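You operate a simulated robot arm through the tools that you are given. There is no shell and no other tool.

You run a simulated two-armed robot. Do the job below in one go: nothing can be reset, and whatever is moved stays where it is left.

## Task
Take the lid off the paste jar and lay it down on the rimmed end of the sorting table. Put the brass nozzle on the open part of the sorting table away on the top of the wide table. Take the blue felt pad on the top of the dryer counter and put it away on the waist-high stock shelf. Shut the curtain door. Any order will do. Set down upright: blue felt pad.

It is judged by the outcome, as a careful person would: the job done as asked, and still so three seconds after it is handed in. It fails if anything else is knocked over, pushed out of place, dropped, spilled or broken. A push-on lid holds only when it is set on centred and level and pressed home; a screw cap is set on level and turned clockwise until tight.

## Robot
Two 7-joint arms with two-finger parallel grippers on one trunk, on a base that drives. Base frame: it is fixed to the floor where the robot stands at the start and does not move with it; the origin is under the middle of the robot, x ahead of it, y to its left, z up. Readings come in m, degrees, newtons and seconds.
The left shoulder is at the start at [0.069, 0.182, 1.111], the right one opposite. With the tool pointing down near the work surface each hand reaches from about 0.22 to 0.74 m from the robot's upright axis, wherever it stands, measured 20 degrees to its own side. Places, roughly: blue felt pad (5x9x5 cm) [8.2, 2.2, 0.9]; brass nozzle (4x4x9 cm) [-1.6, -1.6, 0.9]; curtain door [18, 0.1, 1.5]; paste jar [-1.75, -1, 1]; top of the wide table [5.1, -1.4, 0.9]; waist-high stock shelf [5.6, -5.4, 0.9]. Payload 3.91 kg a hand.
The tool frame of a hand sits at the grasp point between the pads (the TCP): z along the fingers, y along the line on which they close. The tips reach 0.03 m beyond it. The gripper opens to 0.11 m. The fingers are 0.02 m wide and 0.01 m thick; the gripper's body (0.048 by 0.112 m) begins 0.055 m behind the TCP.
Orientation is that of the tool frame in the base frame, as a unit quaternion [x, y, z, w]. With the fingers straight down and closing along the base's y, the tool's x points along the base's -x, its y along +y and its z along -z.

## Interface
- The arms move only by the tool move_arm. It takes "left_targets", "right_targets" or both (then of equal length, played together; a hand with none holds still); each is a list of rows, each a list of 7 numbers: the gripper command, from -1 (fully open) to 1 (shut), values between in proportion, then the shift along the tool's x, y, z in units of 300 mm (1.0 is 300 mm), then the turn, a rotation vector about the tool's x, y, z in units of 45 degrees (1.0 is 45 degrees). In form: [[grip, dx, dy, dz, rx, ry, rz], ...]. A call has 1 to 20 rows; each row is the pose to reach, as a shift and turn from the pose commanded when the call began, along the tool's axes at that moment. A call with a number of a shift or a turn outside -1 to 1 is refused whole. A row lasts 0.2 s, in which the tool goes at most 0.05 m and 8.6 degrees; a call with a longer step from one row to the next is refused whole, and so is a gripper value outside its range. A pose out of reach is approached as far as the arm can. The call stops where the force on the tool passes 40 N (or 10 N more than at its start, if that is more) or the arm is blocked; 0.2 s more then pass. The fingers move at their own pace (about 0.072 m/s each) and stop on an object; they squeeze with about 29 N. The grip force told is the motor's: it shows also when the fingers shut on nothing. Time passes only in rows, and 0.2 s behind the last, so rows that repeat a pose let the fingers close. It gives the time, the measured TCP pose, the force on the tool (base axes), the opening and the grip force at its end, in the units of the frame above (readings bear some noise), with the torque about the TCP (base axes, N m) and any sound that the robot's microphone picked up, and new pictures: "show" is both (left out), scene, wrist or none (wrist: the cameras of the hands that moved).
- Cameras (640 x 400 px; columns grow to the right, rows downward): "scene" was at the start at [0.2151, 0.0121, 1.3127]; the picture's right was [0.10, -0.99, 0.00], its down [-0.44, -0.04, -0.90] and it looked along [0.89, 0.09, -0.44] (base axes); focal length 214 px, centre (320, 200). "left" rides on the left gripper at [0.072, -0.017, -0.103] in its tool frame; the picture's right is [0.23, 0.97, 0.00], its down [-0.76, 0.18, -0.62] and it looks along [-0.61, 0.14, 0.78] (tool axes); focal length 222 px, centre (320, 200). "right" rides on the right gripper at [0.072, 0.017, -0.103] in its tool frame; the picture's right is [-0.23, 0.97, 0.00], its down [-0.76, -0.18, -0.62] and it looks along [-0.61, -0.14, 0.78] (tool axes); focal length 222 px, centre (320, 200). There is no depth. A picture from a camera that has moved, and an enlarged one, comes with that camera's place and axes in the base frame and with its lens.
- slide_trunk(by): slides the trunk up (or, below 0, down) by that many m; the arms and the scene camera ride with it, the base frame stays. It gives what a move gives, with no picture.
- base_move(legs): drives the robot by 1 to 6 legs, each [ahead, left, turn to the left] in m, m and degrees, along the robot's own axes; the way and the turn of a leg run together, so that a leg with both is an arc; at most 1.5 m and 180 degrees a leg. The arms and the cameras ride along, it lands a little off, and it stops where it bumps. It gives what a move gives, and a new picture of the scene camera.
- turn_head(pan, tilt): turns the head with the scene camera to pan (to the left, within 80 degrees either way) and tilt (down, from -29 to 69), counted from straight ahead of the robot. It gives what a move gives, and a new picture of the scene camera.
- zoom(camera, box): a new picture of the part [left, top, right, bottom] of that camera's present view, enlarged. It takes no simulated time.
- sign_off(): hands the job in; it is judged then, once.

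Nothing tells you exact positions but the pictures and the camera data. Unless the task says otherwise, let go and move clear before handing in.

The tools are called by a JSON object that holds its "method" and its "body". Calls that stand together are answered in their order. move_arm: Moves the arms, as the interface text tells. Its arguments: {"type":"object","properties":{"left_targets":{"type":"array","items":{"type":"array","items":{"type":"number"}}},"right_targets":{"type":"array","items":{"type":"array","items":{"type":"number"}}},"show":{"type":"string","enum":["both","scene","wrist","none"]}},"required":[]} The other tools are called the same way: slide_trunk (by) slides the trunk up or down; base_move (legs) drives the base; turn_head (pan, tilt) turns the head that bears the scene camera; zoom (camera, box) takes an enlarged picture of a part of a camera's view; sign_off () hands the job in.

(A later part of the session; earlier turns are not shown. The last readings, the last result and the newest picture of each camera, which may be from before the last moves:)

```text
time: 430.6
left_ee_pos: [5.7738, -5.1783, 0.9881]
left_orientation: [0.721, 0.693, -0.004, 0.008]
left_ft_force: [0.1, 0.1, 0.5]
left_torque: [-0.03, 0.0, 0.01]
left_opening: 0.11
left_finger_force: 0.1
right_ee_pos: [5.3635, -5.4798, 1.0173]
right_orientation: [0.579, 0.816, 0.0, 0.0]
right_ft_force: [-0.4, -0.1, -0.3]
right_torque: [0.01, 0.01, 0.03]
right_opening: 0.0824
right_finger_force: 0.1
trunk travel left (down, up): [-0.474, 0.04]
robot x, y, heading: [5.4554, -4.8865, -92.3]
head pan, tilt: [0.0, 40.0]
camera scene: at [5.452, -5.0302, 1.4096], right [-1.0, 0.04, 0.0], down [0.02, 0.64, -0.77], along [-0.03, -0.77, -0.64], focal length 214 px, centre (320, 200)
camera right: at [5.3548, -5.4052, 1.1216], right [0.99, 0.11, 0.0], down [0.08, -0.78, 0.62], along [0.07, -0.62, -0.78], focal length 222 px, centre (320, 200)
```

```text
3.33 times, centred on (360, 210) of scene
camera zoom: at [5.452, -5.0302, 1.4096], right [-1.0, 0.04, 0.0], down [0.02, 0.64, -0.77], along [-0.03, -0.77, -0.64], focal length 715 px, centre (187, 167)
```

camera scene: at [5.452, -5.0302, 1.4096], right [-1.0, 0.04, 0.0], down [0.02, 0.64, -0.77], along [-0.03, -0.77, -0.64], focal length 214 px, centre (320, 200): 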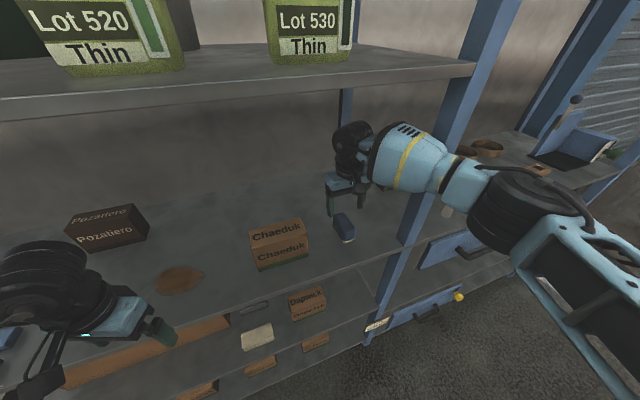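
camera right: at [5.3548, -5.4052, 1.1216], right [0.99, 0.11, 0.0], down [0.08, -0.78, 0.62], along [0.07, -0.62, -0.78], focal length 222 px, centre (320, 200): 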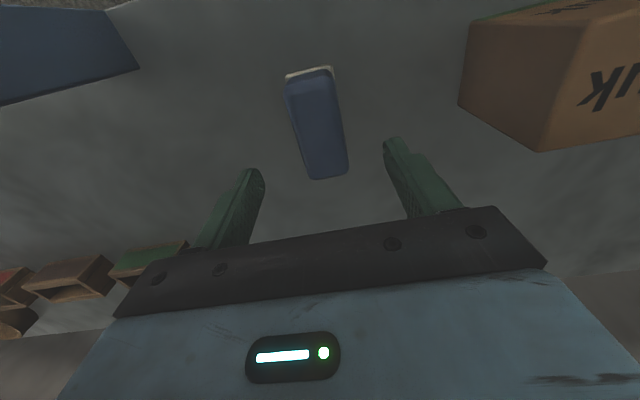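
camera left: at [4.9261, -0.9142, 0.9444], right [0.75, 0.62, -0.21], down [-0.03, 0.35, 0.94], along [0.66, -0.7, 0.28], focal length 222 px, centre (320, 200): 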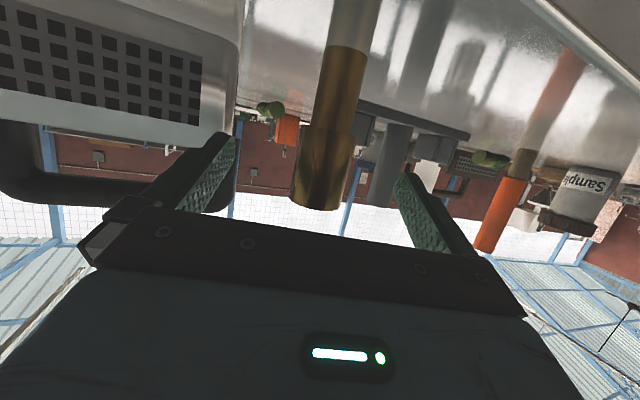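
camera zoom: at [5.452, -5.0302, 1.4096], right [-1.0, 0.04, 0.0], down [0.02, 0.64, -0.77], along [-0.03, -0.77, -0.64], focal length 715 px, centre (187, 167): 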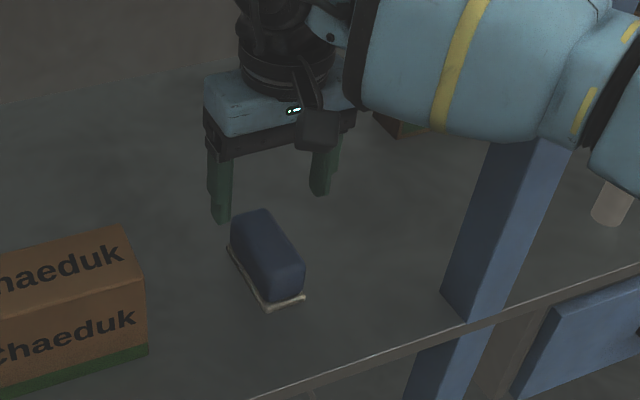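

The pad stands upright on the waist-high board. I withdraw the hand straight back out of the shelf.

{"method": "move_arm", "body": {"right_targets": [[-0.5, 0.14, 0, 0, 0, 0, 0], [-0.5, 0.28, 0, 0, 0, 0, 0], [-0.5, 0.42, 0, 0, 0, 0, 0], [-0.5, 0.56, 0, 0, 0, 0, 0], [-0.5, 0.7, 0, 0, 0, 0, 0], [-0.5, 0.85, 0, 0, 0, 0, 0], [-0.5, 0.85, 0, 0, 0, 0, 0]], "show": "none"}}

{"method": "base_move", "body": {"legs": [[-0.35, 0, 0]]}}

{"method": "zoom", "body": {"camera": "scene", "box": [200, 60, 480, 260]}}

```text
time: 432.2
left_ee_pos: [5.7757, -5.1793, 0.9886]
left_orientation: [0.721, 0.693, -0.003, 0.008]
left_ft_force: [0.4, 0.0, 0.2]
left_torque: [0.01, 0.0, 0.0]
left_opening: 0.1102
left_finger_force: 0.1
right_ee_pos: [5.2785, -5.2372, 1.0176]
right_orientation: [0.579, 0.815, 0.0, 0.0]
right_ft_force: [-0.4, -0.8, 0.3]
right_torque: [0.0, 0.02, 0.0]
right_opening: 0.0827
right_finger_force: 0.1
trunk travel left (down, up): [-0.474, 0.04]
robot x, y, heading: [5.4562, -4.8832, -92.3]
head pan, tilt: [0.0, 40.0]
```

```text
time: 434.5
left_ee_pos: [5.7869, -4.8277, 0.9893]
left_orientation: [0.721, 0.693, -0.003, 0.008]
left_ft_force: [-0.5, -0.4, 0.2]
left_torque: [0.0, 0.0, -0.03]
left_opening: 0.1101
left_finger_force: 0.0
right_ee_pos: [5.2906, -4.8868, 1.0186]
right_orientation: [0.578, 0.816, 0.0, 0.0]
right_ft_force: [-0.2, -0.6, -0.3]
right_torque: [-0.04, 0.03, -0.01]
right_opening: 0.0825
right_finger_force: 0.1
trunk travel left (down, up): [-0.474, 0.04]
robot x, y, heading: [5.4721, -4.5351, -92.4]
head pan, tilt: [0.0, 40.0]
camera scene: at [5.4656, -4.6788, 1.4097], right [-1.0, 0.04, 0.0], down [0.03, 0.64, -0.77], along [-0.03, -0.77, -0.64], focal length 214 px, centre (320, 200)
```

scene: 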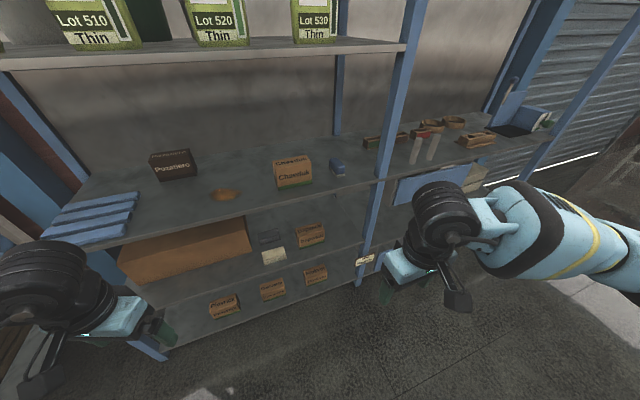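

```text
2.00 times, centred on (340, 160) of scene
camera zoom: at [5.4656, -4.6788, 1.4097], right [-1.0, 0.04, 0.0], down [0.03, 0.64, -0.77], along [-0.03, -0.77, -0.64], focal length 429 px, centre (280, 280)
```

zoom: 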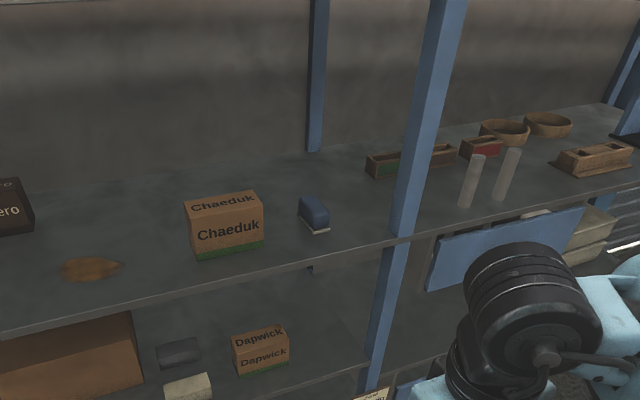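

The pad is placed properly. Now the curtain door at about (18,0.1): I raise the hands for travel and retrace my path out.

{"method": "move_arm", "body": {"left_targets": [[-1, 0, 0, -0.1, 0, 0, 0], [-1, 0, 0, -0.2, 0, 0, 0], [-1, 0, 0, -0.3, 0, 0, 0], [-1, 0, 0, -0.4, 0, 0, 0]], "right_targets": [[-1, 0, -0.1, -0.1, 0, 0, 0.1], [-1, 0, -0.2, -0.2, 0, 0, 0.2], [-1, 0, -0.3, -0.3, 0, 0, 0.3], [-1, 0, -0.4, -0.4, 0, 0, 0.45]], "show": "none"}}

{"method": "base_move", "body": {"legs": [[0, 0, 20.5], [0, -0.85, 0], [-1.0, 0, 0], [-0.9, 0, 0]]}}

```text
time: 435.5
left_ee_pos: [5.7883, -4.8238, 1.1103]
left_orientation: [0.721, 0.693, -0.003, 0.008]
left_ft_force: [0.0, -0.7, -0.1]
left_torque: [0.03, -0.06, 0.01]
left_opening: 0.11
left_finger_force: 0.0
left hand out of reach, approached as far as the arm can: row 1, 2
right_ee_pos: [5.1779, -4.9249, 1.1385]
right_orientation: [0.713, 0.701, 0.0, 0.002]
right_ft_force: [0.3, -0.7, 0.6]
right_torque: [0.0, 0.0, 0.03]
right_opening: 0.1099
right_finger_force: 0.1
trunk travel left (down, up): [-0.474, 0.04]
robot x, y, heading: [5.4705, -4.5366, -92.3]
head pan, tilt: [0.0, 40.0]
```

```text
time: 453.6
left_ee_pos: [4.4382, -3.1562, 1.1089]
left_orientation: [0.574, 0.819, -0.002, 0.008]
left_ft_force: [0.5, -0.3, 0.7]
left_torque: [0.0, 0.02, 0.01]
left_opening: 0.1099
left_finger_force: 0.1
right_ee_pos: [3.9132, -3.4801, 1.1394]
right_orientation: [0.565, 0.825, 0.0, 0.001]
right_ft_force: [-1.6, -0.2, -1.1]
right_torque: [0.02, 0.02, -0.03]
right_opening: 0.1101
right_finger_force: 0.1
trunk travel left (down, up): [-0.474, 0.04]
robot x, y, heading: [4.0375, -3.0062, -70.3]
head pan, tilt: [0.0, 40.0]
camera scene: at [4.0879, -3.1429, 1.4097], right [-0.94, -0.34, 0.0], down [-0.22, 0.6, -0.77], along [0.26, -0.72, -0.64], focal length 214 px, centre (320, 200)
```

scene: 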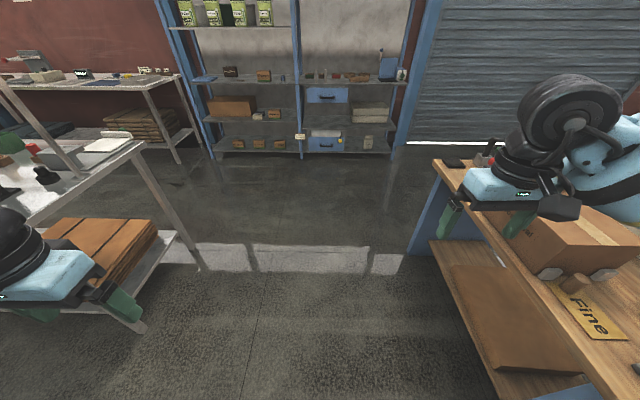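

The blue bench and a cardboard box are close under my right arm, so I strafe left first, then reverse and turn.

{"method": "base_move", "body": {"legs": [[0, 0.2, 0], [-0.15, 0, 0], [0, 0, 45], [0, 0, 45]]}}

{"method": "turn_head", "body": {"pan": 0, "tilt": 22}}

{"method": "turn_head", "body": {"pan": -70, "tilt": 30}}

```text
time: 461.1
left_ee_pos: [4.3291, -2.4007, 1.1096]
left_orientation: [-0.173, 0.985, 0.005, 0.007]
left_ft_force: [-0.5, 0.7, 0.6]
left_torque: [0.01, 0.01, 0.0]
left_opening: 0.1099
left_finger_force: 0.1
right_ee_pos: [4.6533, -2.9252, 1.1388]
right_orientation: [-0.184, 0.983, 0.001, 0.0]
right_ft_force: [-0.4, -0.6, 0.4]
right_torque: [0.02, 0.01, -0.05]
right_opening: 0.1099
right_finger_force: 0.0
trunk travel left (down, up): [-0.474, 0.04]
robot x, y, heading: [4.1765, -2.8024, 19.6]
head pan, tilt: [0.0, 40.0]
camera scene: at [4.3191, -2.7482, 1.4097], right [0.34, -0.94, 0.0], down [-0.6, -0.22, -0.77], along [0.72, 0.26, -0.64], focal length 214 px, centre (320, 200)
```

scene: 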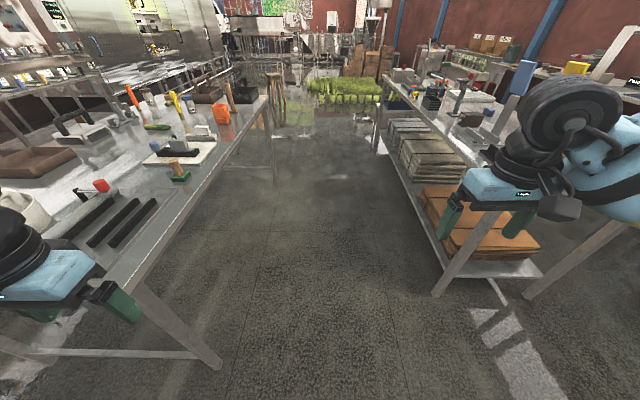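

```text
time: 461.9
left_ee_pos: [4.3286, -2.4003, 1.108]
left_orientation: [-0.174, 0.985, 0.004, 0.008]
left_ft_force: [0.5, -0.7, -0.5]
left_torque: [0.03, 0.01, -0.01]
left_opening: 0.11
left_finger_force: 0.0
right_ee_pos: [4.6541, -2.9257, 1.1397]
right_orientation: [-0.184, 0.983, 0.001, 0.0]
right_ft_force: [-0.2, -0.1, 0.6]
right_torque: [0.01, 0.01, 0.02]
right_opening: 0.1099
right_finger_force: 0.1
trunk travel left (down, up): [-0.474, 0.04]
robot x, y, heading: [4.1806, -2.8016, 20.4]
head pan, tilt: [0.0, 22.0]
camera scene: at [4.3265, -2.7455, 1.4378], right [0.34, -0.94, 0.0], down [-0.35, -0.13, -0.93], along [0.87, 0.32, -0.38], focal length 214 px, centre (320, 200)
```

scene: 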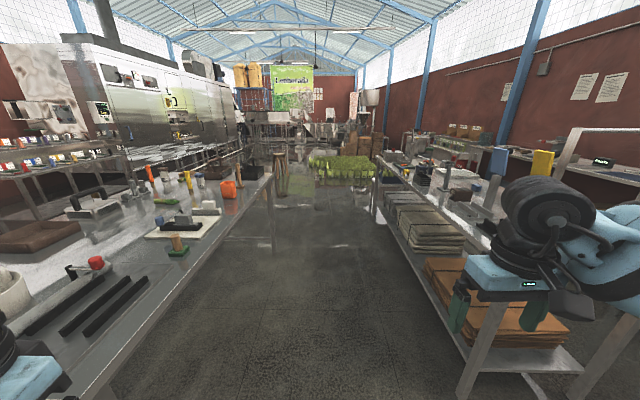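

```text
time: 463.3
left_ee_pos: [4.3301, -2.4006, 1.1084]
left_orientation: [-0.173, 0.985, 0.004, 0.007]
left_ft_force: [-0.1, -0.4, 0.5]
left_torque: [0.02, -0.04, -0.02]
left_opening: 0.11
left_finger_force: 0.0
right_ee_pos: [4.6534, -2.9266, 1.14]
right_orientation: [-0.184, 0.983, 0.001, 0.0]
right_ft_force: [-0.2, 0.7, 0.6]
right_torque: [-0.01, 0.01, 0.0]
right_opening: 0.1097
right_finger_force: 0.0
trunk travel left (down, up): [-0.474, 0.04]
robot x, y, heading: [4.1769, -2.8023, 19.9]
head pan, tilt: [-70.0, 30.0]
camera scene: at [4.2973, -2.8465, 1.425], right [-0.77, -0.64, 0.0], down [-0.32, 0.38, -0.87], along [0.56, -0.66, -0.5], focal length 214 px, centre (320, 200)
```

scene: 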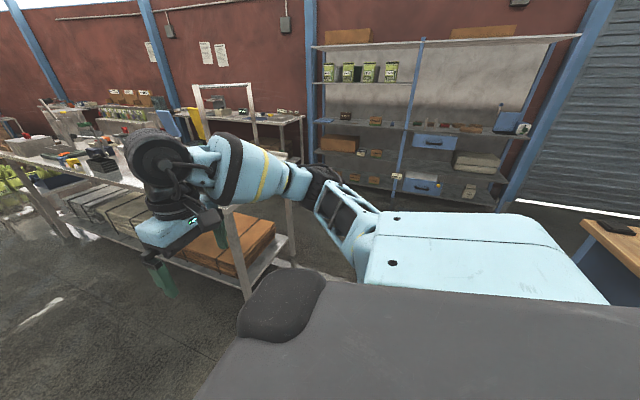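

I'm aligned with the corridor between the rack and the wide table. I nudge left 5 cm, straighten, and drive through.

{"method": "base_move", "body": {"legs": [[0, 0.06, -1.5], [1.3, 0, 0], [1.3, 0, 0], [1.0, 0, 0]]}}

{"method": "turn_head", "body": {"pan": 0, "tilt": 20}}

```text
time: 481.7
left_ee_pos: [7.743, -1.1431, 1.1087]
left_orientation: [-0.156, 0.988, 0.005, 0.007]
left_ft_force: [-1.0, 0.1, 0.0]
left_torque: [0.01, 0.03, 0.01]
left_opening: 0.1097
left_finger_force: 0.1
right_ee_pos: [8.0509, -1.6784, 1.1386]
right_orientation: [-0.168, 0.986, 0.002, 0.001]
right_ft_force: [0.4, 0.0, -0.3]
right_torque: [0.01, -0.04, -0.03]
right_opening: 0.1101
right_finger_force: 0.0
trunk travel left (down, up): [-0.474, 0.04]
robot x, y, heading: [7.5827, -1.5364, 18.0]
head pan, tilt: [-70.0, 30.0]
camera scene: at [7.6969, -1.5887, 1.425], right [-0.79, -0.62, 0.0], down [-0.31, 0.39, -0.87], along [0.53, -0.68, -0.5], focal length 214 px, centre (320, 200)
```

scene: 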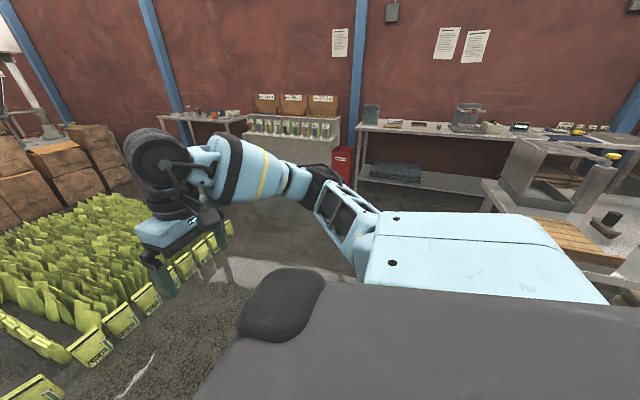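

```text
time: 483.1
left_ee_pos: [7.7433, -1.1435, 1.11]
left_orientation: [-0.156, 0.988, 0.005, 0.008]
left_ft_force: [0.2, 0.3, 0.8]
left_torque: [0.01, 0.01, 0.0]
left_opening: 0.11
left_finger_force: 0.1
right_ee_pos: [8.0511, -1.6789, 1.139]
right_orientation: [-0.168, 0.986, 0.002, 0.001]
right_ft_force: [0.5, -0.8, -0.4]
right_torque: [-0.01, 0.02, 0.0]
right_opening: 0.1101
right_finger_force: 0.0
trunk travel left (down, up): [-0.474, 0.04]
robot x, y, heading: [7.5831, -1.5378, 18.0]
head pan, tilt: [0.0, 20.0]
camera scene: at [7.7297, -1.4888, 1.4411], right [0.31, -0.95, 0.0], down [-0.33, -0.11, -0.94], along [0.89, 0.29, -0.34], focal length 214 px, centre (320, 200)
```

scene: 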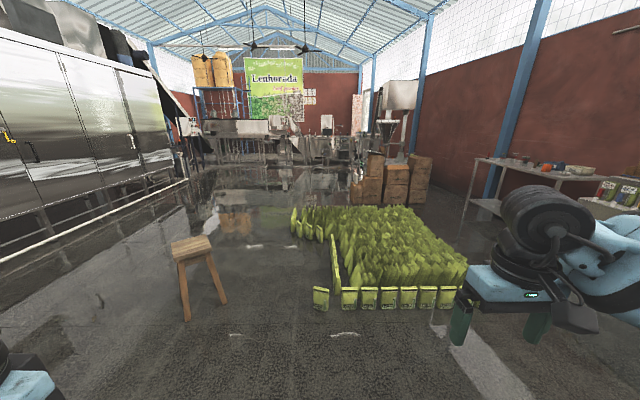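

A stool and green bags are ahead, so I'll take the lane along the dryer: strafe left 2 m, then drive ahead.

{"method": "base_move", "body": {"legs": [[0, 1.0, 0], [0, 0.95, 0], [1.5, 0, 0], [1.5, 0, 0]]}}

{"method": "turn_head", "body": {"pan": -10, "tilt": 15}}

```text
time: 514.2
left_ee_pos: [9.9562, 1.6224, 1.1092]
left_orientation: [-0.166, 0.986, 0.004, 0.007]
left_ft_force: [0.7, -0.7, 0.5]
left_torque: [0.0, 0.01, -0.02]
left_opening: 0.1098
left_finger_force: 0.0
right_ee_pos: [10.2728, 1.0939, 1.1389]
right_orientation: [-0.177, 0.984, 0.001, 0.0]
right_ft_force: [0.1, 0.2, -0.7]
right_torque: [-0.02, -0.01, 0.02]
right_opening: 0.1099
right_finger_force: 0.0
trunk travel left (down, up): [-0.474, 0.04]
robot x, y, heading: [9.8015, 1.2267, 19.2]
head pan, tilt: [0.0, 20.0]
camera scene: at [9.9493, 1.2777, 1.4411], right [0.33, -0.94, 0.0], down [-0.32, -0.11, -0.94], along [0.89, 0.31, -0.34], focal length 214 px, centre (320, 200)
```

scene: 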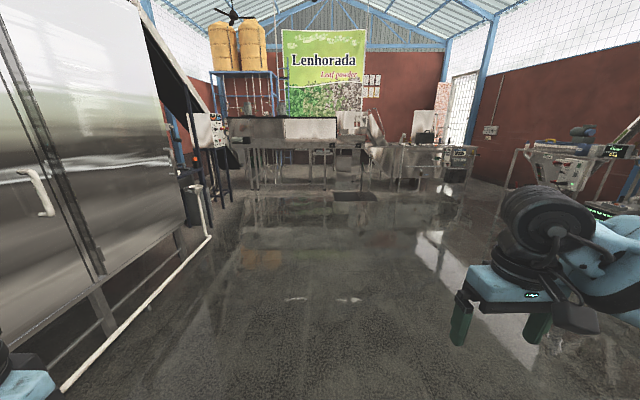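

```text
time: 514.9
left_ee_pos: [9.9569, 1.6227, 1.1096]
left_orientation: [-0.166, 0.986, 0.005, 0.006]
left_ft_force: [0.7, 0.1, -1.0]
left_torque: [-0.02, -0.04, 0.01]
left_opening: 0.1102
left_finger_force: 0.1
right_ee_pos: [10.2742, 1.0938, 1.1382]
right_orientation: [-0.176, 0.984, 0.001, 0.001]
right_ft_force: [0.2, -0.5, 0.1]
right_torque: [0.01, -0.01, 0.03]
right_opening: 0.11
right_finger_force: 0.0
trunk travel left (down, up): [-0.474, 0.04]
robot x, y, heading: [9.8056, 1.225, 19.4]
head pan, tilt: [-10.0, 15.0]
camera scene: at [9.9536, 1.2621, 1.4492], right [0.16, -0.99, 0.0], down [-0.26, -0.04, -0.97], along [0.95, 0.15, -0.26], focal length 214 px, centre (320, 200)
```

scene: 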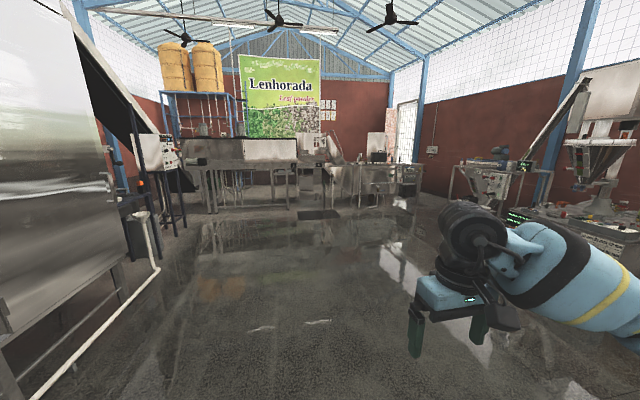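

The door location projects to around (390,140) in this picture, where I see a doorway with something curtain-like. I zoom in.

{"method": "zoom", "body": {"camera": "scene", "box": [330, 70, 470, 220]}}

```text
2.67 times, centred on (400, 145) of scene
camera zoom: at [9.9536, 1.2621, 1.4492], right [0.16, -0.99, 0.0], down [-0.26, -0.04, -0.97], along [0.95, 0.15, -0.26], focal length 572 px, centre (107, 347)
```

zoom: 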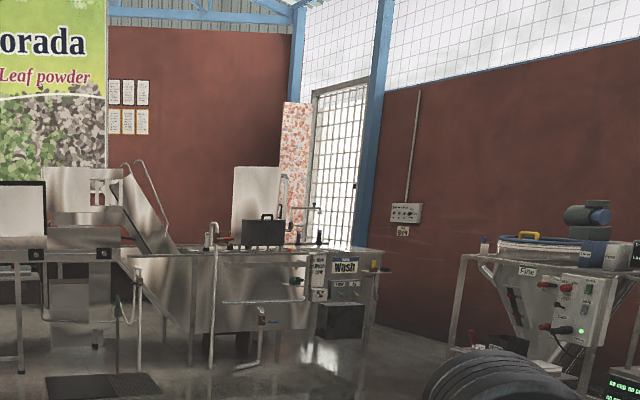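

The doorway is in the far right corner with a patterned curtain bunched at its left side. I drive closer.

{"method": "base_move", "body": {"legs": [[1.4, 0, 0], [1.2, -0.2, 0]]}}

{"method": "turn_head", "body": {"pan": -25, "tilt": 15}}

{"method": "zoom", "body": {"camera": "scene", "box": [220, 40, 460, 240]}}

```text
time: 527.7
left_ee_pos: [12.4927, 2.3265, 1.1098]
left_orientation: [-0.169, 0.986, 0.005, 0.007]
left_ft_force: [0.4, -0.5, 0.7]
left_torque: [0.03, 0.03, -0.01]
left_opening: 0.1102
left_finger_force: 0.1
right_ee_pos: [12.8129, 1.8, 1.1389]
right_orientation: [-0.181, 0.984, 0.001, 0.0]
right_ft_force: [-0.3, 0.6, 0.5]
right_torque: [-0.03, 0.0, 0.04]
right_opening: 0.11
right_finger_force: 0.0
trunk travel left (down, up): [-0.474, 0.04]
robot x, y, heading: [12.3462, 1.9258, 19.5]
head pan, tilt: [-10.0, 15.0]
camera scene: at [12.4923, 1.9661, 1.4492], right [0.17, -0.99, 0.0], down [-0.26, -0.04, -0.97], along [0.95, 0.16, -0.26], focal length 214 px, centre (320, 200)
```

scene: 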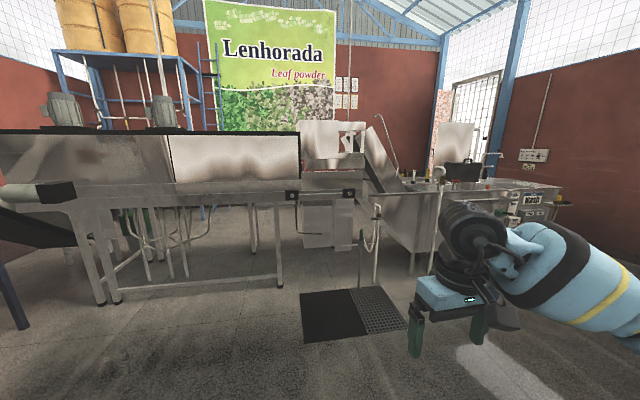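

```text
time: 528.5
left_ee_pos: [12.4941, 2.327, 1.1094]
left_orientation: [-0.169, 0.986, 0.005, 0.008]
left_ft_force: [0.5, 0.3, -0.2]
left_torque: [0.01, -0.01, -0.01]
left_opening: 0.11
left_finger_force: 0.1
right_ee_pos: [12.8136, 1.799, 1.1385]
right_orientation: [-0.18, 0.984, 0.001, 0.001]
right_ft_force: [0.3, -0.2, 0.5]
right_torque: [-0.02, 0.01, -0.02]
right_opening: 0.1101
right_finger_force: 0.1
trunk travel left (down, up): [-0.474, 0.04]
robot x, y, heading: [12.3451, 1.9282, 19.4]
head pan, tilt: [-25.0, 15.0]
camera scene: at [12.4931, 1.9418, 1.4492], right [-0.09, -1.0, 0.0], down [-0.26, 0.02, -0.97], along [0.96, -0.09, -0.26], focal length 214 px, centre (320, 200)
```

scene: 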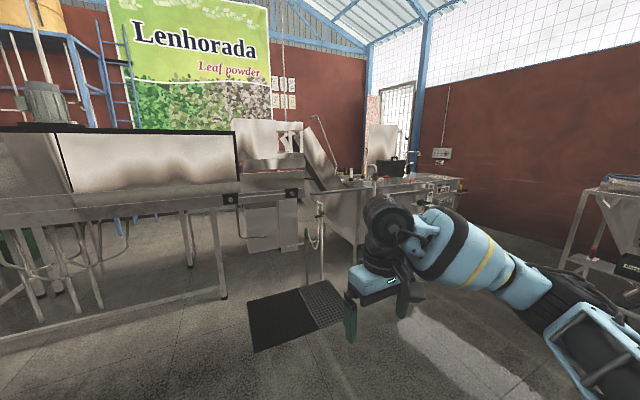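

```text
2.00 times, centred on (340, 140) of scene
camera zoom: at [12.4931, 1.9418, 1.4492], right [-0.09, -1.0, 0.0], down [-0.26, 0.02, -0.97], along [0.96, -0.09, -0.26], focal length 429 px, centre (280, 320)
```

zoom: 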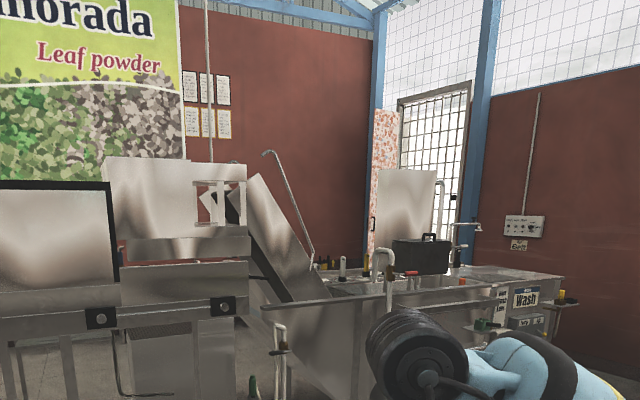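

The panel with a handle stands at the far corner beyond the wash station. I move right and closer to see the way around the station.

{"method": "base_move", "body": {"legs": [[0.1, -0.9, 0], [0.3, -0.8, 0], [0, 0, -40]]}}

{"method": "turn_head", "body": {"pan": 10, "tilt": 15}}

{"method": "turn_head", "body": {"pan": -10, "tilt": 25}}

```text
time: 545.8
left_ee_pos: [13.687, 0.6797, 1.1091]
left_orientation: [0.156, 0.988, 0.002, 0.009]
left_ft_force: [0.4, -0.3, -1.0]
left_torque: [-0.04, 0.0, 0.01]
left_opening: 0.1098
left_finger_force: 0.1
right_ee_pos: [13.6219, 0.0665, 1.1398]
right_orientation: [0.145, 0.989, 0.001, 0.001]
right_ft_force: [0.2, -0.8, 0.2]
right_torque: [0.03, -0.02, -0.01]
right_opening: 0.1099
right_finger_force: 0.0
trunk travel left (down, up): [-0.474, 0.04]
robot x, y, heading: [13.3221, 0.4569, -18.2]
head pan, tilt: [-25.0, 15.0]
camera scene: at [13.4514, 0.375, 1.4492], right [-0.68, -0.73, 0.0], down [-0.19, 0.18, -0.97], along [0.71, -0.66, -0.26], focal length 214 px, centre (320, 200)
```

scene: 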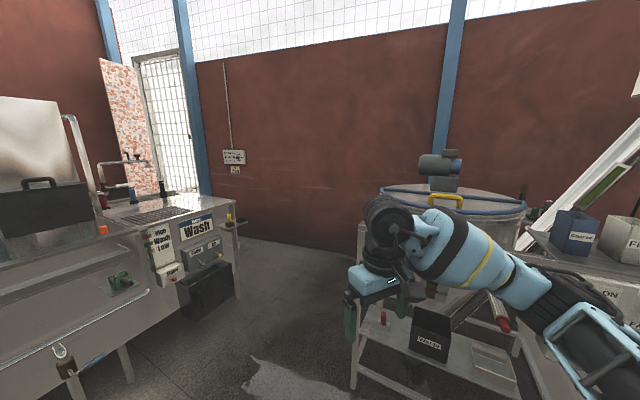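

```text
time: 546.9
left_ee_pos: [13.6874, 0.6803, 1.1093]
left_orientation: [0.156, 0.988, 0.002, 0.007]
left_ft_force: [-0.2, -0.2, 0.8]
left_torque: [0.0, 0.0, 0.05]
left_opening: 0.1101
left_finger_force: 0.1
right_ee_pos: [13.621, 0.0673, 1.1391]
right_orientation: [0.145, 0.989, 0.0, 0.001]
right_ft_force: [0.8, 0.3, -0.2]
right_torque: [-0.03, -0.01, -0.02]
right_opening: 0.1098
right_finger_force: 0.1
trunk travel left (down, up): [-0.474, 0.04]
robot x, y, heading: [13.3203, 0.4513, -17.9]
head pan, tilt: [10.0, 15.0]
camera scene: at [13.4755, 0.4257, 1.4492], right [-0.14, -0.99, 0.0], down [-0.26, 0.04, -0.97], along [0.96, -0.13, -0.26], focal length 214 px, centre (320, 200)
```

scene: 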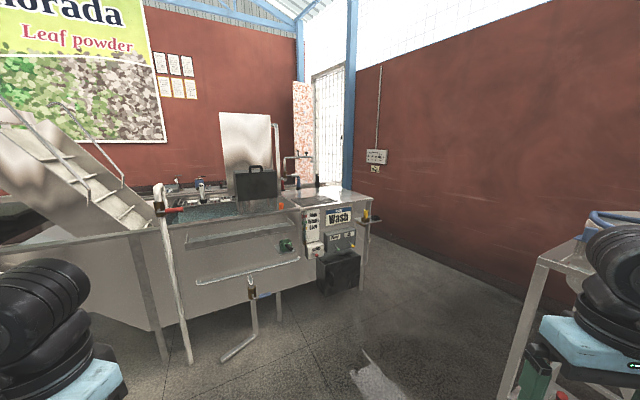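

```text
time: 547.7
left_ee_pos: [13.6869, 0.6811, 1.108]
left_orientation: [0.157, 0.988, 0.003, 0.008]
left_ft_force: [1.0, -0.2, 0.3]
left_torque: [-0.01, 0.01, 0.02]
left_opening: 0.1101
left_finger_force: 0.1
right_ee_pos: [13.6206, 0.0669, 1.1393]
right_orientation: [0.145, 0.989, 0.001, 0.001]
right_ft_force: [0.2, -0.5, -0.3]
right_torque: [-0.03, -0.02, -0.06]
right_opening: 0.1101
right_finger_force: 0.0
trunk travel left (down, up): [-0.474, 0.04]
robot x, y, heading: [13.3252, 0.4539, -18.2]
head pan, tilt: [-10.0, 25.0]
camera scene: at [13.4644, 0.3956, 1.433], right [-0.47, -0.88, 0.0], down [-0.37, 0.2, -0.91], along [0.8, -0.42, -0.42], focal length 214 px, centre (320, 200)
```

scene: 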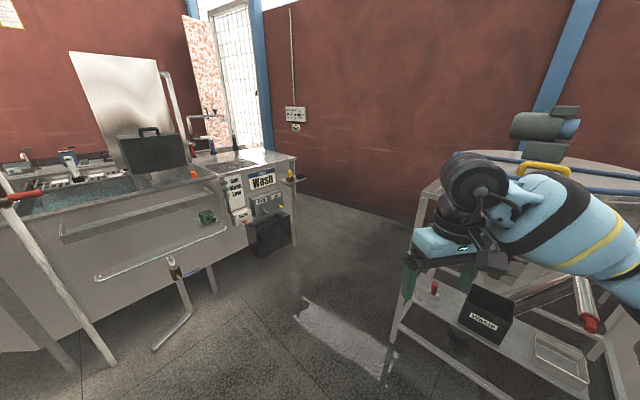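

I zoom on the curtain panel and the doorway to understand how it shuts.

{"method": "turn_head", "body": {"pan": 3, "tilt": 8}}

{"method": "zoom", "body": {"camera": "scene", "box": [220, 60, 380, 230]}}

```text
time: 548.5
left_ee_pos: [13.6873, 0.6807, 1.1085]
left_orientation: [0.156, 0.988, 0.002, 0.009]
left_ft_force: [0.5, -0.3, -0.1]
left_torque: [0.01, -0.01, -0.02]
left_opening: 0.1102
left_finger_force: 0.1
right_ee_pos: [13.6209, 0.0665, 1.1381]
right_orientation: [0.145, 0.989, 0.0, 0.001]
right_ft_force: [-0.5, -0.4, 0.9]
right_torque: [0.04, -0.04, 0.01]
right_opening: 0.1102
right_finger_force: 0.1
trunk travel left (down, up): [-0.474, 0.04]
robot x, y, heading: [13.3264, 0.4561, -18.1]
head pan, tilt: [3.0, 8.0]
camera scene: at [13.4725, 0.4147, 1.4605], right [-0.26, -0.97, 0.0], down [-0.14, 0.04, -0.99], along [0.96, -0.26, -0.14], focal length 214 px, centre (320, 200)
```

scene: 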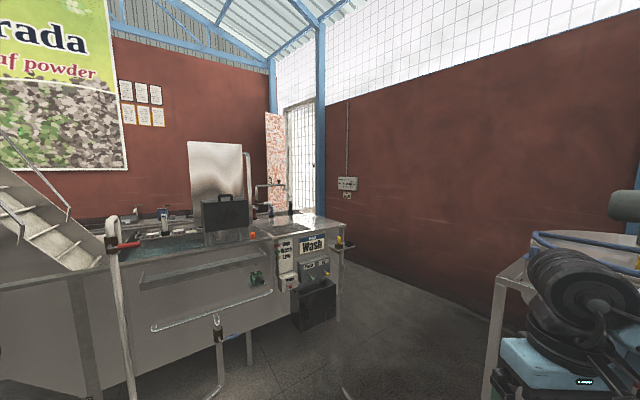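

```text
2.35 times, centred on (300, 145) of scene
camera zoom: at [13.4725, 0.4147, 1.4605], right [-0.26, -0.97, 0.0], down [-0.14, 0.04, -0.99], along [0.96, -0.26, -0.14], focal length 505 px, centre (367, 329)
```

zoom: 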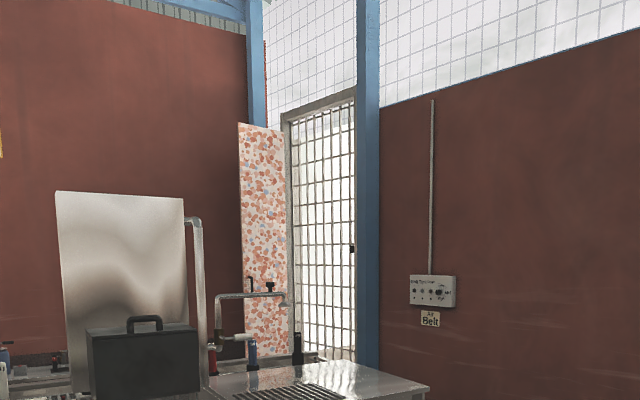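

The panel is at the corner beyond the wash station. I move toward the gap between the station and the machine table to get a closer look.

{"method": "base_move", "body": {"legs": [[1.1, 0.05, 0], [0, 0, -40]]}}

{"method": "turn_head", "body": {"pan": 0, "tilt": 35}}

{"method": "turn_head", "body": {"pan": 55, "tilt": 15}}

```text
time: 556.0
left_ee_pos: [14.7952, 0.0668, 1.1093]
left_orientation: [0.5, 0.866, -0.001, 0.009]
left_ft_force: [-0.6, -0.4, -0.2]
left_torque: [-0.01, 0.02, 0.01]
left_opening: 0.1099
left_finger_force: 0.0
right_ee_pos: [14.3347, -0.3461, 1.1391]
right_orientation: [0.49, 0.872, 0.001, 0.001]
right_ft_force: [-0.5, 0.1, -0.3]
right_torque: [-0.02, 0.03, 0.0]
right_opening: 0.1101
right_finger_force: 0.0
trunk travel left (down, up): [-0.474, 0.04]
robot x, y, heading: [14.3717, 0.1431, -60.0]
head pan, tilt: [3.0, 8.0]
camera scene: at [14.4556, 0.0132, 1.4606], right [-0.84, -0.54, 0.0], down [-0.08, 0.12, -0.99], along [0.54, -0.83, -0.14], focal length 214 px, centre (320, 200)
```

scene: 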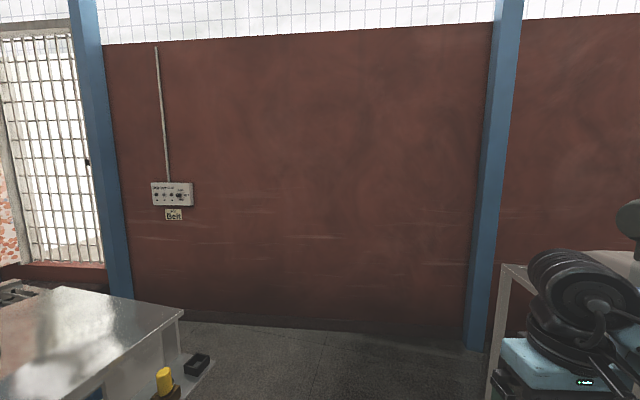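

```text
time: 556.9
left_ee_pos: [14.7952, 0.0664, 1.1087]
left_orientation: [0.5, 0.866, -0.001, 0.008]
left_ft_force: [-0.5, -0.1, -0.3]
left_torque: [-0.01, 0.01, -0.01]
left_opening: 0.1098
left_finger_force: 0.1
right_ee_pos: [14.3339, -0.3452, 1.1405]
right_orientation: [0.49, 0.872, 0.0, 0.001]
right_ft_force: [-0.6, -1.1, 0.4]
right_torque: [-0.01, -0.01, 0.0]
right_opening: 0.1099
right_finger_force: 0.1
trunk travel left (down, up): [-0.474, 0.04]
robot x, y, heading: [14.377, 0.1444, -60.1]
head pan, tilt: [0.0, 35.0]
camera scene: at [14.4492, 0.0147, 1.4173], right [-0.87, -0.5, 0.0], down [-0.29, 0.5, -0.82], along [0.41, -0.71, -0.57], focal length 214 px, centre (320, 200)
```

scene: 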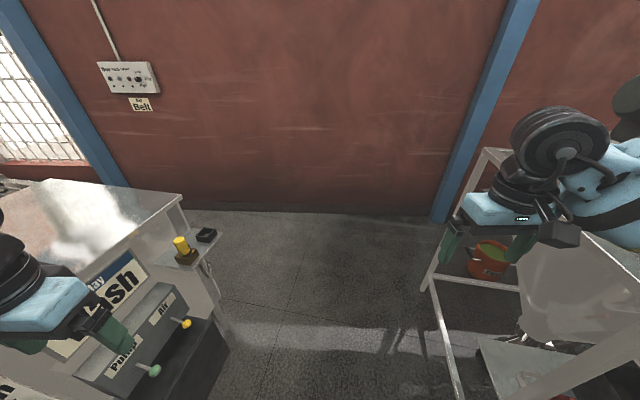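

```text
time: 558.1
left_ee_pos: [14.7949, 0.0653, 1.1089]
left_orientation: [0.501, 0.865, -0.001, 0.009]
left_ft_force: [-1.5, -0.2, 0.3]
left_torque: [0.01, 0.01, 0.02]
left_opening: 0.1097
left_finger_force: 0.1
right_ee_pos: [14.3349, -0.3467, 1.1399]
right_orientation: [0.491, 0.871, 0.0, 0.001]
right_ft_force: [-0.9, 0.1, -0.2]
right_torque: [-0.02, 0.0, 0.01]
right_opening: 0.1098
right_finger_force: 0.2
trunk travel left (down, up): [-0.474, 0.04]
robot x, y, heading: [14.3751, 0.1421, -60.1]
head pan, tilt: [55.0, 15.0]
camera scene: at [14.4983, 0.0826, 1.4492], right [-0.09, -1.0, 0.0], down [-0.26, 0.02, -0.97], along [0.96, -0.09, -0.26], focal length 214 px, centre (320, 200)
```

scene: 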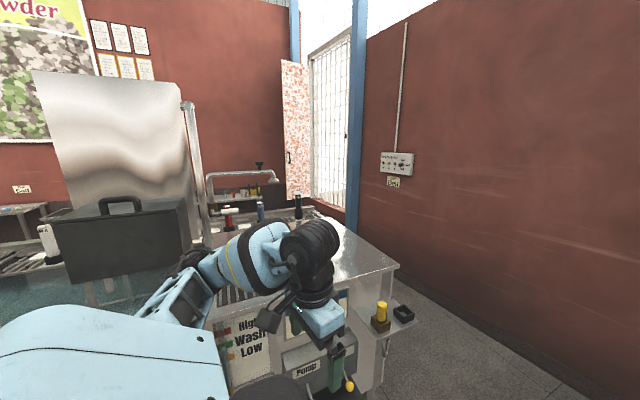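

The lane between the station and the wall is ~1.25 m wide. I centre myself in the gap (strafe right 0.2 m), then go forward and turn along the wall.

{"method": "base_move", "body": {"legs": [[0, -0.2, 0], [0.6, 0, 2], [0.5, 0, 0]]}}

{"method": "turn_head", "body": {"pan": 70, "tilt": 20}}

```text
time: 562.4
left_ee_pos: [14.7709, -0.4199, 1.1105]
left_orientation: [0.623, 0.782, -0.016, 0.011]
left_ft_force: [0.6, 0.5, -0.5]
left_torque: [0.0, -0.03, 0.02]
left_opening: 0.1098
left_finger_force: 0.0
right_ee_pos: [14.1904, -0.6848, 1.1893]
right_orientation: [0.634, 0.771, -0.045, 0.042]
right_ft_force: [0.3, 0.0, 0.2]
right_torque: [0.0, -0.04, -0.02]
right_opening: 0.1104
right_finger_force: 0.0
trunk travel left (down, up): [-0.474, 0.04]
robot x, y, heading: [14.3782, -0.2522, -77.1]
head pan, tilt: [55.0, 15.0]
stopped in leg 2: the robot was blocked; the commanded pose is now the measured one
camera scene: at [14.4945, -0.3084, 1.4503], right [-0.37, -0.93, 0.03], down [-0.25, 0.07, -0.96], along [0.89, -0.37, -0.26], focal length 214 px, centre (320, 200)
```

scene: 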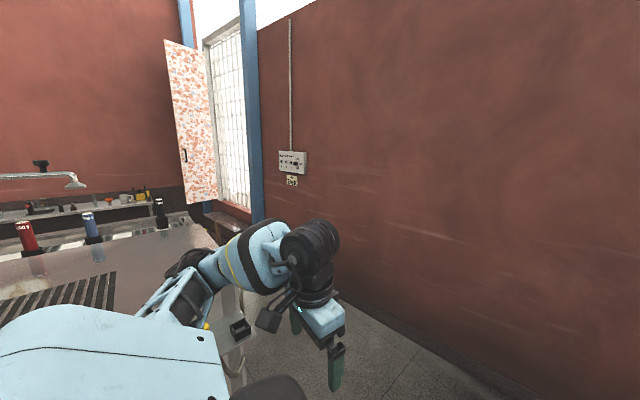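

```text
time: 563.1
left_ee_pos: [14.769, -0.4184, 1.1107]
left_orientation: [0.621, 0.783, -0.017, 0.013]
left_ft_force: [0.1, 0.9, -0.4]
left_torque: [0.03, 0.0, -0.02]
left_opening: 0.1102
left_finger_force: 0.0
right_ee_pos: [14.1899, -0.6847, 1.1902]
right_orientation: [0.633, 0.772, -0.044, 0.041]
right_ft_force: [0.7, 0.0, 0.4]
right_torque: [-0.01, 0.0, 0.0]
right_opening: 0.1101
right_finger_force: 0.2
trunk travel left (down, up): [-0.474, 0.04]
robot x, y, heading: [14.3787, -0.2465, -76.8]
head pan, tilt: [70.0, 20.0]
camera scene: at [14.4982, -0.2829, 1.442], right [-0.12, -0.99, 0.03], down [-0.35, 0.02, -0.94], along [0.93, -0.12, -0.35], focal length 214 px, centre (320, 200)
```

scene: 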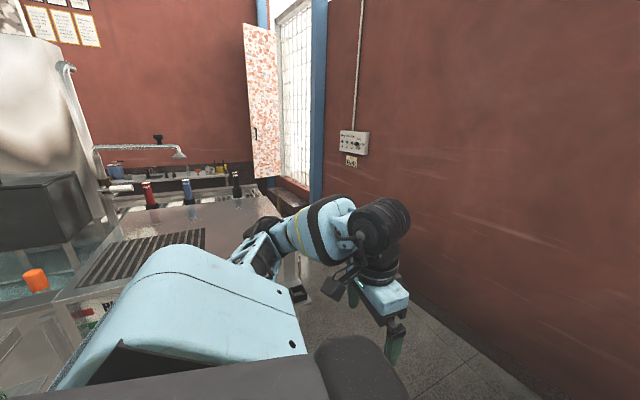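

I was blocked and the base is slightly tilted, so I've bumped something, probably the machine table on my right. I back off and look.

{"method": "base_move", "body": {"legs": [[-0.15, 0.05, 0]]}}

{"method": "turn_head", "body": {"pan": -50, "tilt": 35}}

{"method": "turn_head", "body": {"pan": 0, "tilt": 45}}

```text
time: 564.5
left_ee_pos: [14.7721, -0.2898, 1.1084]
left_orientation: [0.621, 0.784, -0.001, 0.007]
left_ft_force: [0.1, 0.4, 0.5]
left_torque: [-0.02, 0.02, 0.01]
left_opening: 0.1096
left_finger_force: 0.0
right_ee_pos: [14.1982, -0.5583, 1.163]
right_orientation: [0.628, 0.778, -0.022, 0.028]
right_ft_force: [0.9, -0.3, 0.0]
right_torque: [0.03, 0.02, 0.0]
right_opening: 0.11
right_finger_force: 0.1
trunk travel left (down, up): [-0.474, 0.04]
robot x, y, heading: [14.3939, -0.0931, -76.8]
head pan, tilt: [70.0, 20.0]
camera scene: at [14.4974, -0.166, 1.4408], right [-0.12, -0.99, 0.0], down [-0.34, 0.04, -0.94], along [0.93, -0.11, -0.34], focal length 214 px, centre (320, 200)
```

scene: 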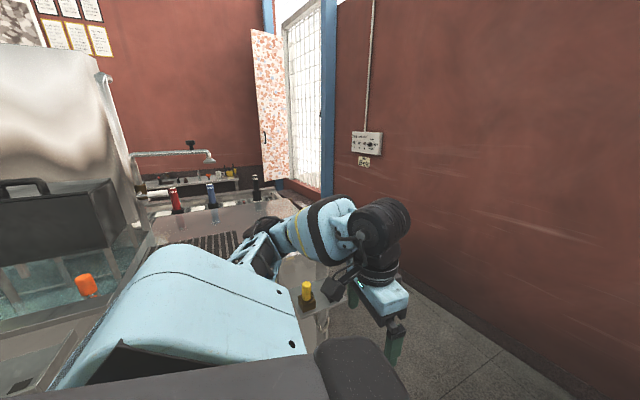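

```text
time: 566.5
left_ee_pos: [14.7715, -0.2905, 1.109]
left_orientation: [0.621, 0.784, -0.002, 0.01]
left_ft_force: [0.2, 0.2, 0.8]
left_torque: [0.01, 0.01, 0.03]
left_opening: 0.11
left_finger_force: 0.1
right_ee_pos: [14.1973, -0.5582, 1.165]
right_orientation: [0.628, 0.777, -0.022, 0.028]
right_ft_force: [0.0, -0.2, -0.4]
right_torque: [0.02, 0.01, 0.0]
right_opening: 0.1098
right_finger_force: 0.1
trunk travel left (down, up): [-0.474, 0.04]
robot x, y, heading: [14.3896, -0.0954, -76.6]
head pan, tilt: [-50.0, 35.0]
camera scene: at [14.3517, -0.2252, 1.4172], right [-0.8, 0.6, 0.0], down [0.34, 0.46, -0.82], along [-0.49, -0.66, -0.57], focal length 214 px, centre (320, 200)
```

scene: 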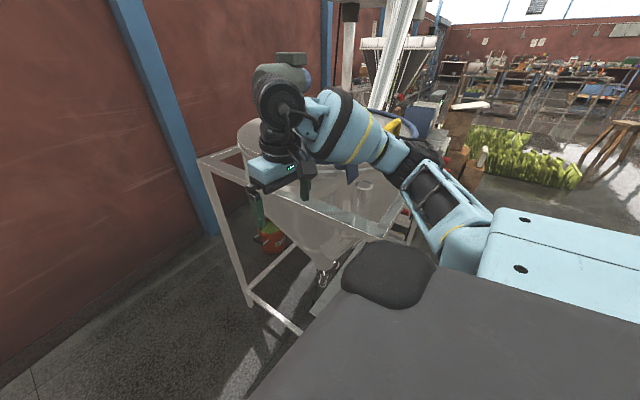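

```text
time: 567.7
left_ee_pos: [14.7713, -0.2904, 1.1081]
left_orientation: [0.621, 0.784, -0.004, 0.01]
left_ft_force: [-0.1, 0.1, -0.7]
left_torque: [-0.02, 0.02, 0.02]
left_opening: 0.1098
left_finger_force: 0.0
right_ee_pos: [14.1977, -0.5592, 1.1646]
right_orientation: [0.628, 0.778, -0.022, 0.028]
right_ft_force: [-0.2, 0.2, 0.4]
right_torque: [-0.07, -0.02, 0.02]
right_opening: 0.1101
right_finger_force: 0.0
trunk travel left (down, up): [-0.474, 0.04]
robot x, y, heading: [14.3909, -0.0973, -77.2]
head pan, tilt: [0.0, 45.0]
camera scene: at [14.4229, -0.2338, 1.4024], right [-0.97, -0.23, 0.0], down [-0.16, 0.69, -0.71], along [0.16, -0.69, -0.71], focal length 214 px, centre (320, 200)
```

scene: 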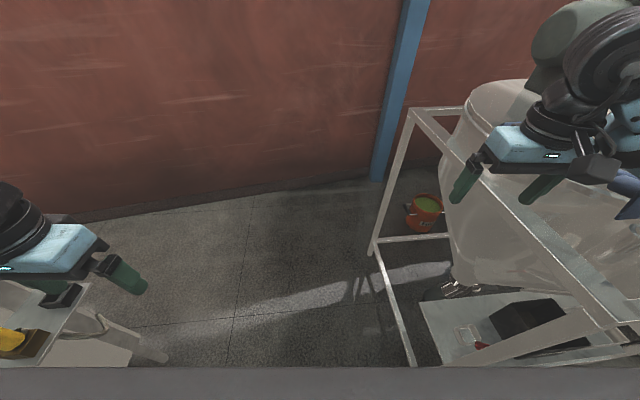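

My right arm had leaned on the hopper table. I'll instead face the door direction and go through the gap sideways: first turn left in place, away from the table.

{"method": "base_move", "body": {"legs": [[-0.1, 0, 0], [0, 0, 45], [0, 0, 50]]}}

{"method": "turn_head", "body": {"pan": -30, "tilt": 30}}

{"method": "turn_head", "body": {"pan": -78, "tilt": 35}}

```text
time: 573.3
left_ee_pos: [14.5069, 0.4057, 1.1091]
left_orientation: [-0.182, 0.983, 0.005, 0.008]
left_ft_force: [0.2, -0.4, 0.0]
left_torque: [0.01, 0.0, 0.01]
left_opening: 0.11
left_finger_force: 0.0
right_ee_pos: [14.8495, -0.1266, 1.1647]
right_orientation: [-0.173, 0.984, 0.007, 0.035]
right_ft_force: [0.8, -0.2, 0.3]
right_torque: [0.01, 0.0, 0.02]
right_opening: 0.1101
right_finger_force: 0.0
trunk travel left (down, up): [-0.474, 0.04]
robot x, y, heading: [14.367, 0.0019, 21.0]
head pan, tilt: [0.0, 45.0]
camera scene: at [14.5006, 0.0558, 1.4024], right [0.36, -0.93, 0.0], down [-0.66, -0.25, -0.71], along [0.66, 0.25, -0.71], focal length 214 px, centre (320, 200)
```

scene: 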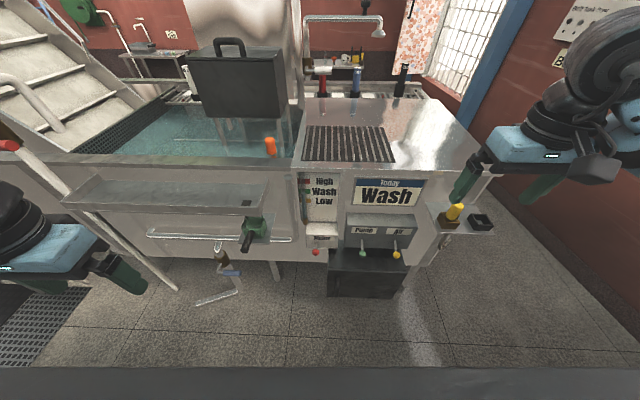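

```text
time: 574.2
left_ee_pos: [14.5062, 0.4057, 1.1092]
left_orientation: [-0.182, 0.983, 0.006, 0.008]
left_ft_force: [0.3, 0.2, -0.6]
left_torque: [0.02, -0.01, 0.01]
left_opening: 0.1101
left_finger_force: 0.0
right_ee_pos: [14.8511, -0.1277, 1.1646]
right_orientation: [-0.173, 0.984, 0.007, 0.035]
right_ft_force: [-0.3, -0.5, 0.1]
right_torque: [0.03, 0.0, 0.0]
right_opening: 0.11
right_finger_force: 0.0
trunk travel left (down, up): [-0.474, 0.04]
robot x, y, heading: [14.3683, -0.0007, 20.8]
head pan, tilt: [-30.0, 30.0]
camera scene: at [14.5141, 0.0126, 1.425], right [-0.16, -0.99, 0.0], down [-0.49, 0.08, -0.87], along [0.86, -0.13, -0.5], focal length 214 px, centre (320, 200)
```

scene: 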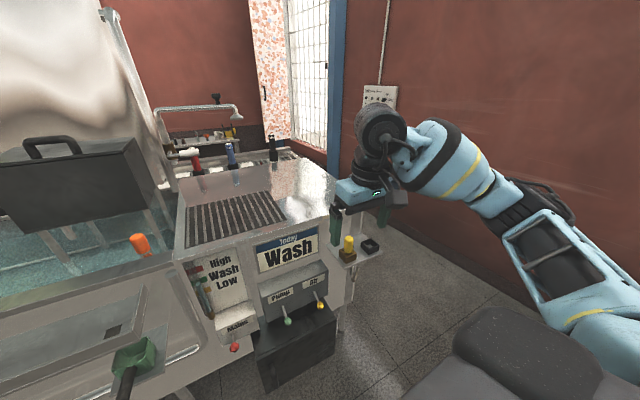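

```text
time: 575.4
left_ee_pos: [14.5088, 0.4059, 1.1085]
left_orientation: [-0.182, 0.983, 0.004, 0.008]
left_ft_force: [0.3, -0.2, -0.5]
left_torque: [-0.01, 0.04, 0.0]
left_opening: 0.11
left_finger_force: 0.0
right_ee_pos: [14.8506, -0.128, 1.1645]
right_orientation: [-0.173, 0.984, 0.008, 0.035]
right_ft_force: [-0.4, -0.1, 0.0]
right_torque: [-0.03, 0.03, 0.01]
right_opening: 0.1101
right_finger_force: 0.1
trunk travel left (down, up): [-0.474, 0.04]
robot x, y, heading: [14.3673, -0.0012, 20.9]
head pan, tilt: [-78.0, 35.0]
camera scene: at [14.4728, -0.0472, 1.4172], right [-0.84, -0.55, 0.0], down [-0.31, 0.48, -0.82], along [0.45, -0.69, -0.57], focal length 214 px, centre (320, 200)
```

scene: 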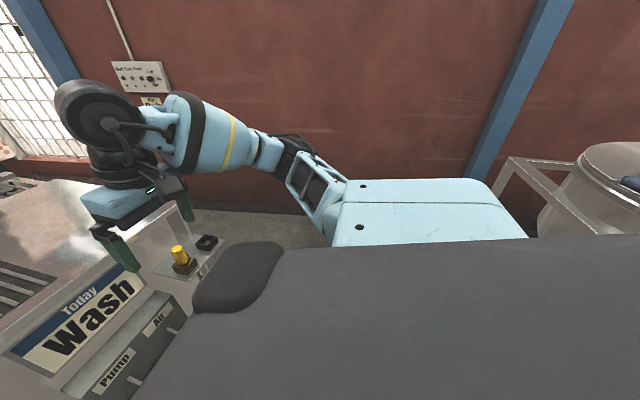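

I'm now facing the door direction with clearance front and back. I strafe right through the gap.

{"method": "base_move", "body": {"legs": [[0, -0.5, -2.5], [0, -0.5, 0]]}}

{"method": "turn_head", "body": {"pan": 0, "tilt": 20}}

```text
time: 584.8
left_ee_pos: [14.8481, -0.5601, 1.1087]
left_orientation: [-0.147, 0.989, 0.004, 0.007]
left_ft_force: [0.2, -0.2, -0.3]
left_torque: [0.01, 0.03, 0.02]
left_opening: 0.1099
left_finger_force: 0.0
right_ee_pos: [15.1533, -1.1155, 1.163]
right_orientation: [-0.138, 0.99, 0.006, 0.036]
right_ft_force: [0.0, 0.8, 0.1]
right_torque: [0.01, -0.01, 0.0]
right_opening: 0.1102
right_finger_force: 0.1
trunk travel left (down, up): [-0.474, 0.04]
robot x, y, heading: [14.6783, -0.9512, 16.8]
head pan, tilt: [-78.0, 35.0]
camera scene: at [14.7822, -1.0088, 1.4172], right [-0.87, -0.49, 0.0], down [-0.28, 0.5, -0.82], along [0.4, -0.72, -0.57], focal length 214 px, centre (320, 200)
```

scene: 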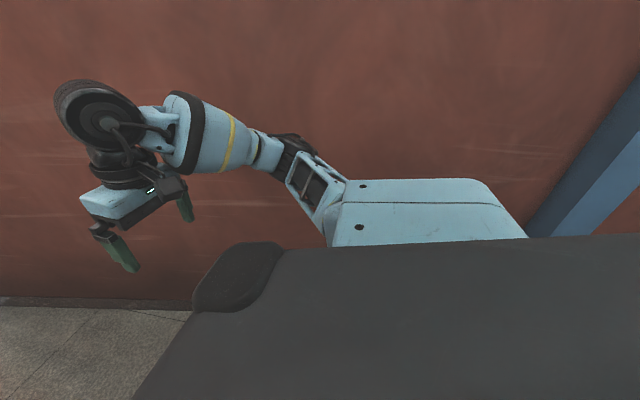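

```text
time: 586.3
left_ee_pos: [14.8479, -0.5602, 1.1097]
left_orientation: [-0.148, 0.989, 0.004, 0.008]
left_ft_force: [-0.1, 0.2, 0.5]
left_torque: [-0.03, 0.0, 0.0]
left_opening: 0.1098
left_finger_force: 0.0
right_ee_pos: [15.1539, -1.115, 1.1653]
right_orientation: [-0.138, 0.99, 0.005, 0.035]
right_ft_force: [-0.4, -0.1, 0.4]
right_torque: [0.0, 0.0, -0.02]
right_opening: 0.11
right_finger_force: 0.0
trunk travel left (down, up): [-0.474, 0.04]
robot x, y, heading: [14.6823, -0.9511, 17.1]
head pan, tilt: [0.0, 20.0]
camera scene: at [14.8285, -0.9046, 1.4411], right [0.29, -0.96, 0.0], down [-0.33, -0.1, -0.94], along [0.9, 0.27, -0.34], focal length 214 px, centre (320, 200)
```

scene: 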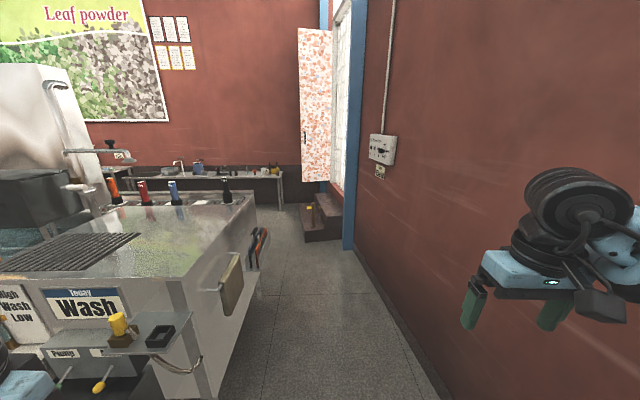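

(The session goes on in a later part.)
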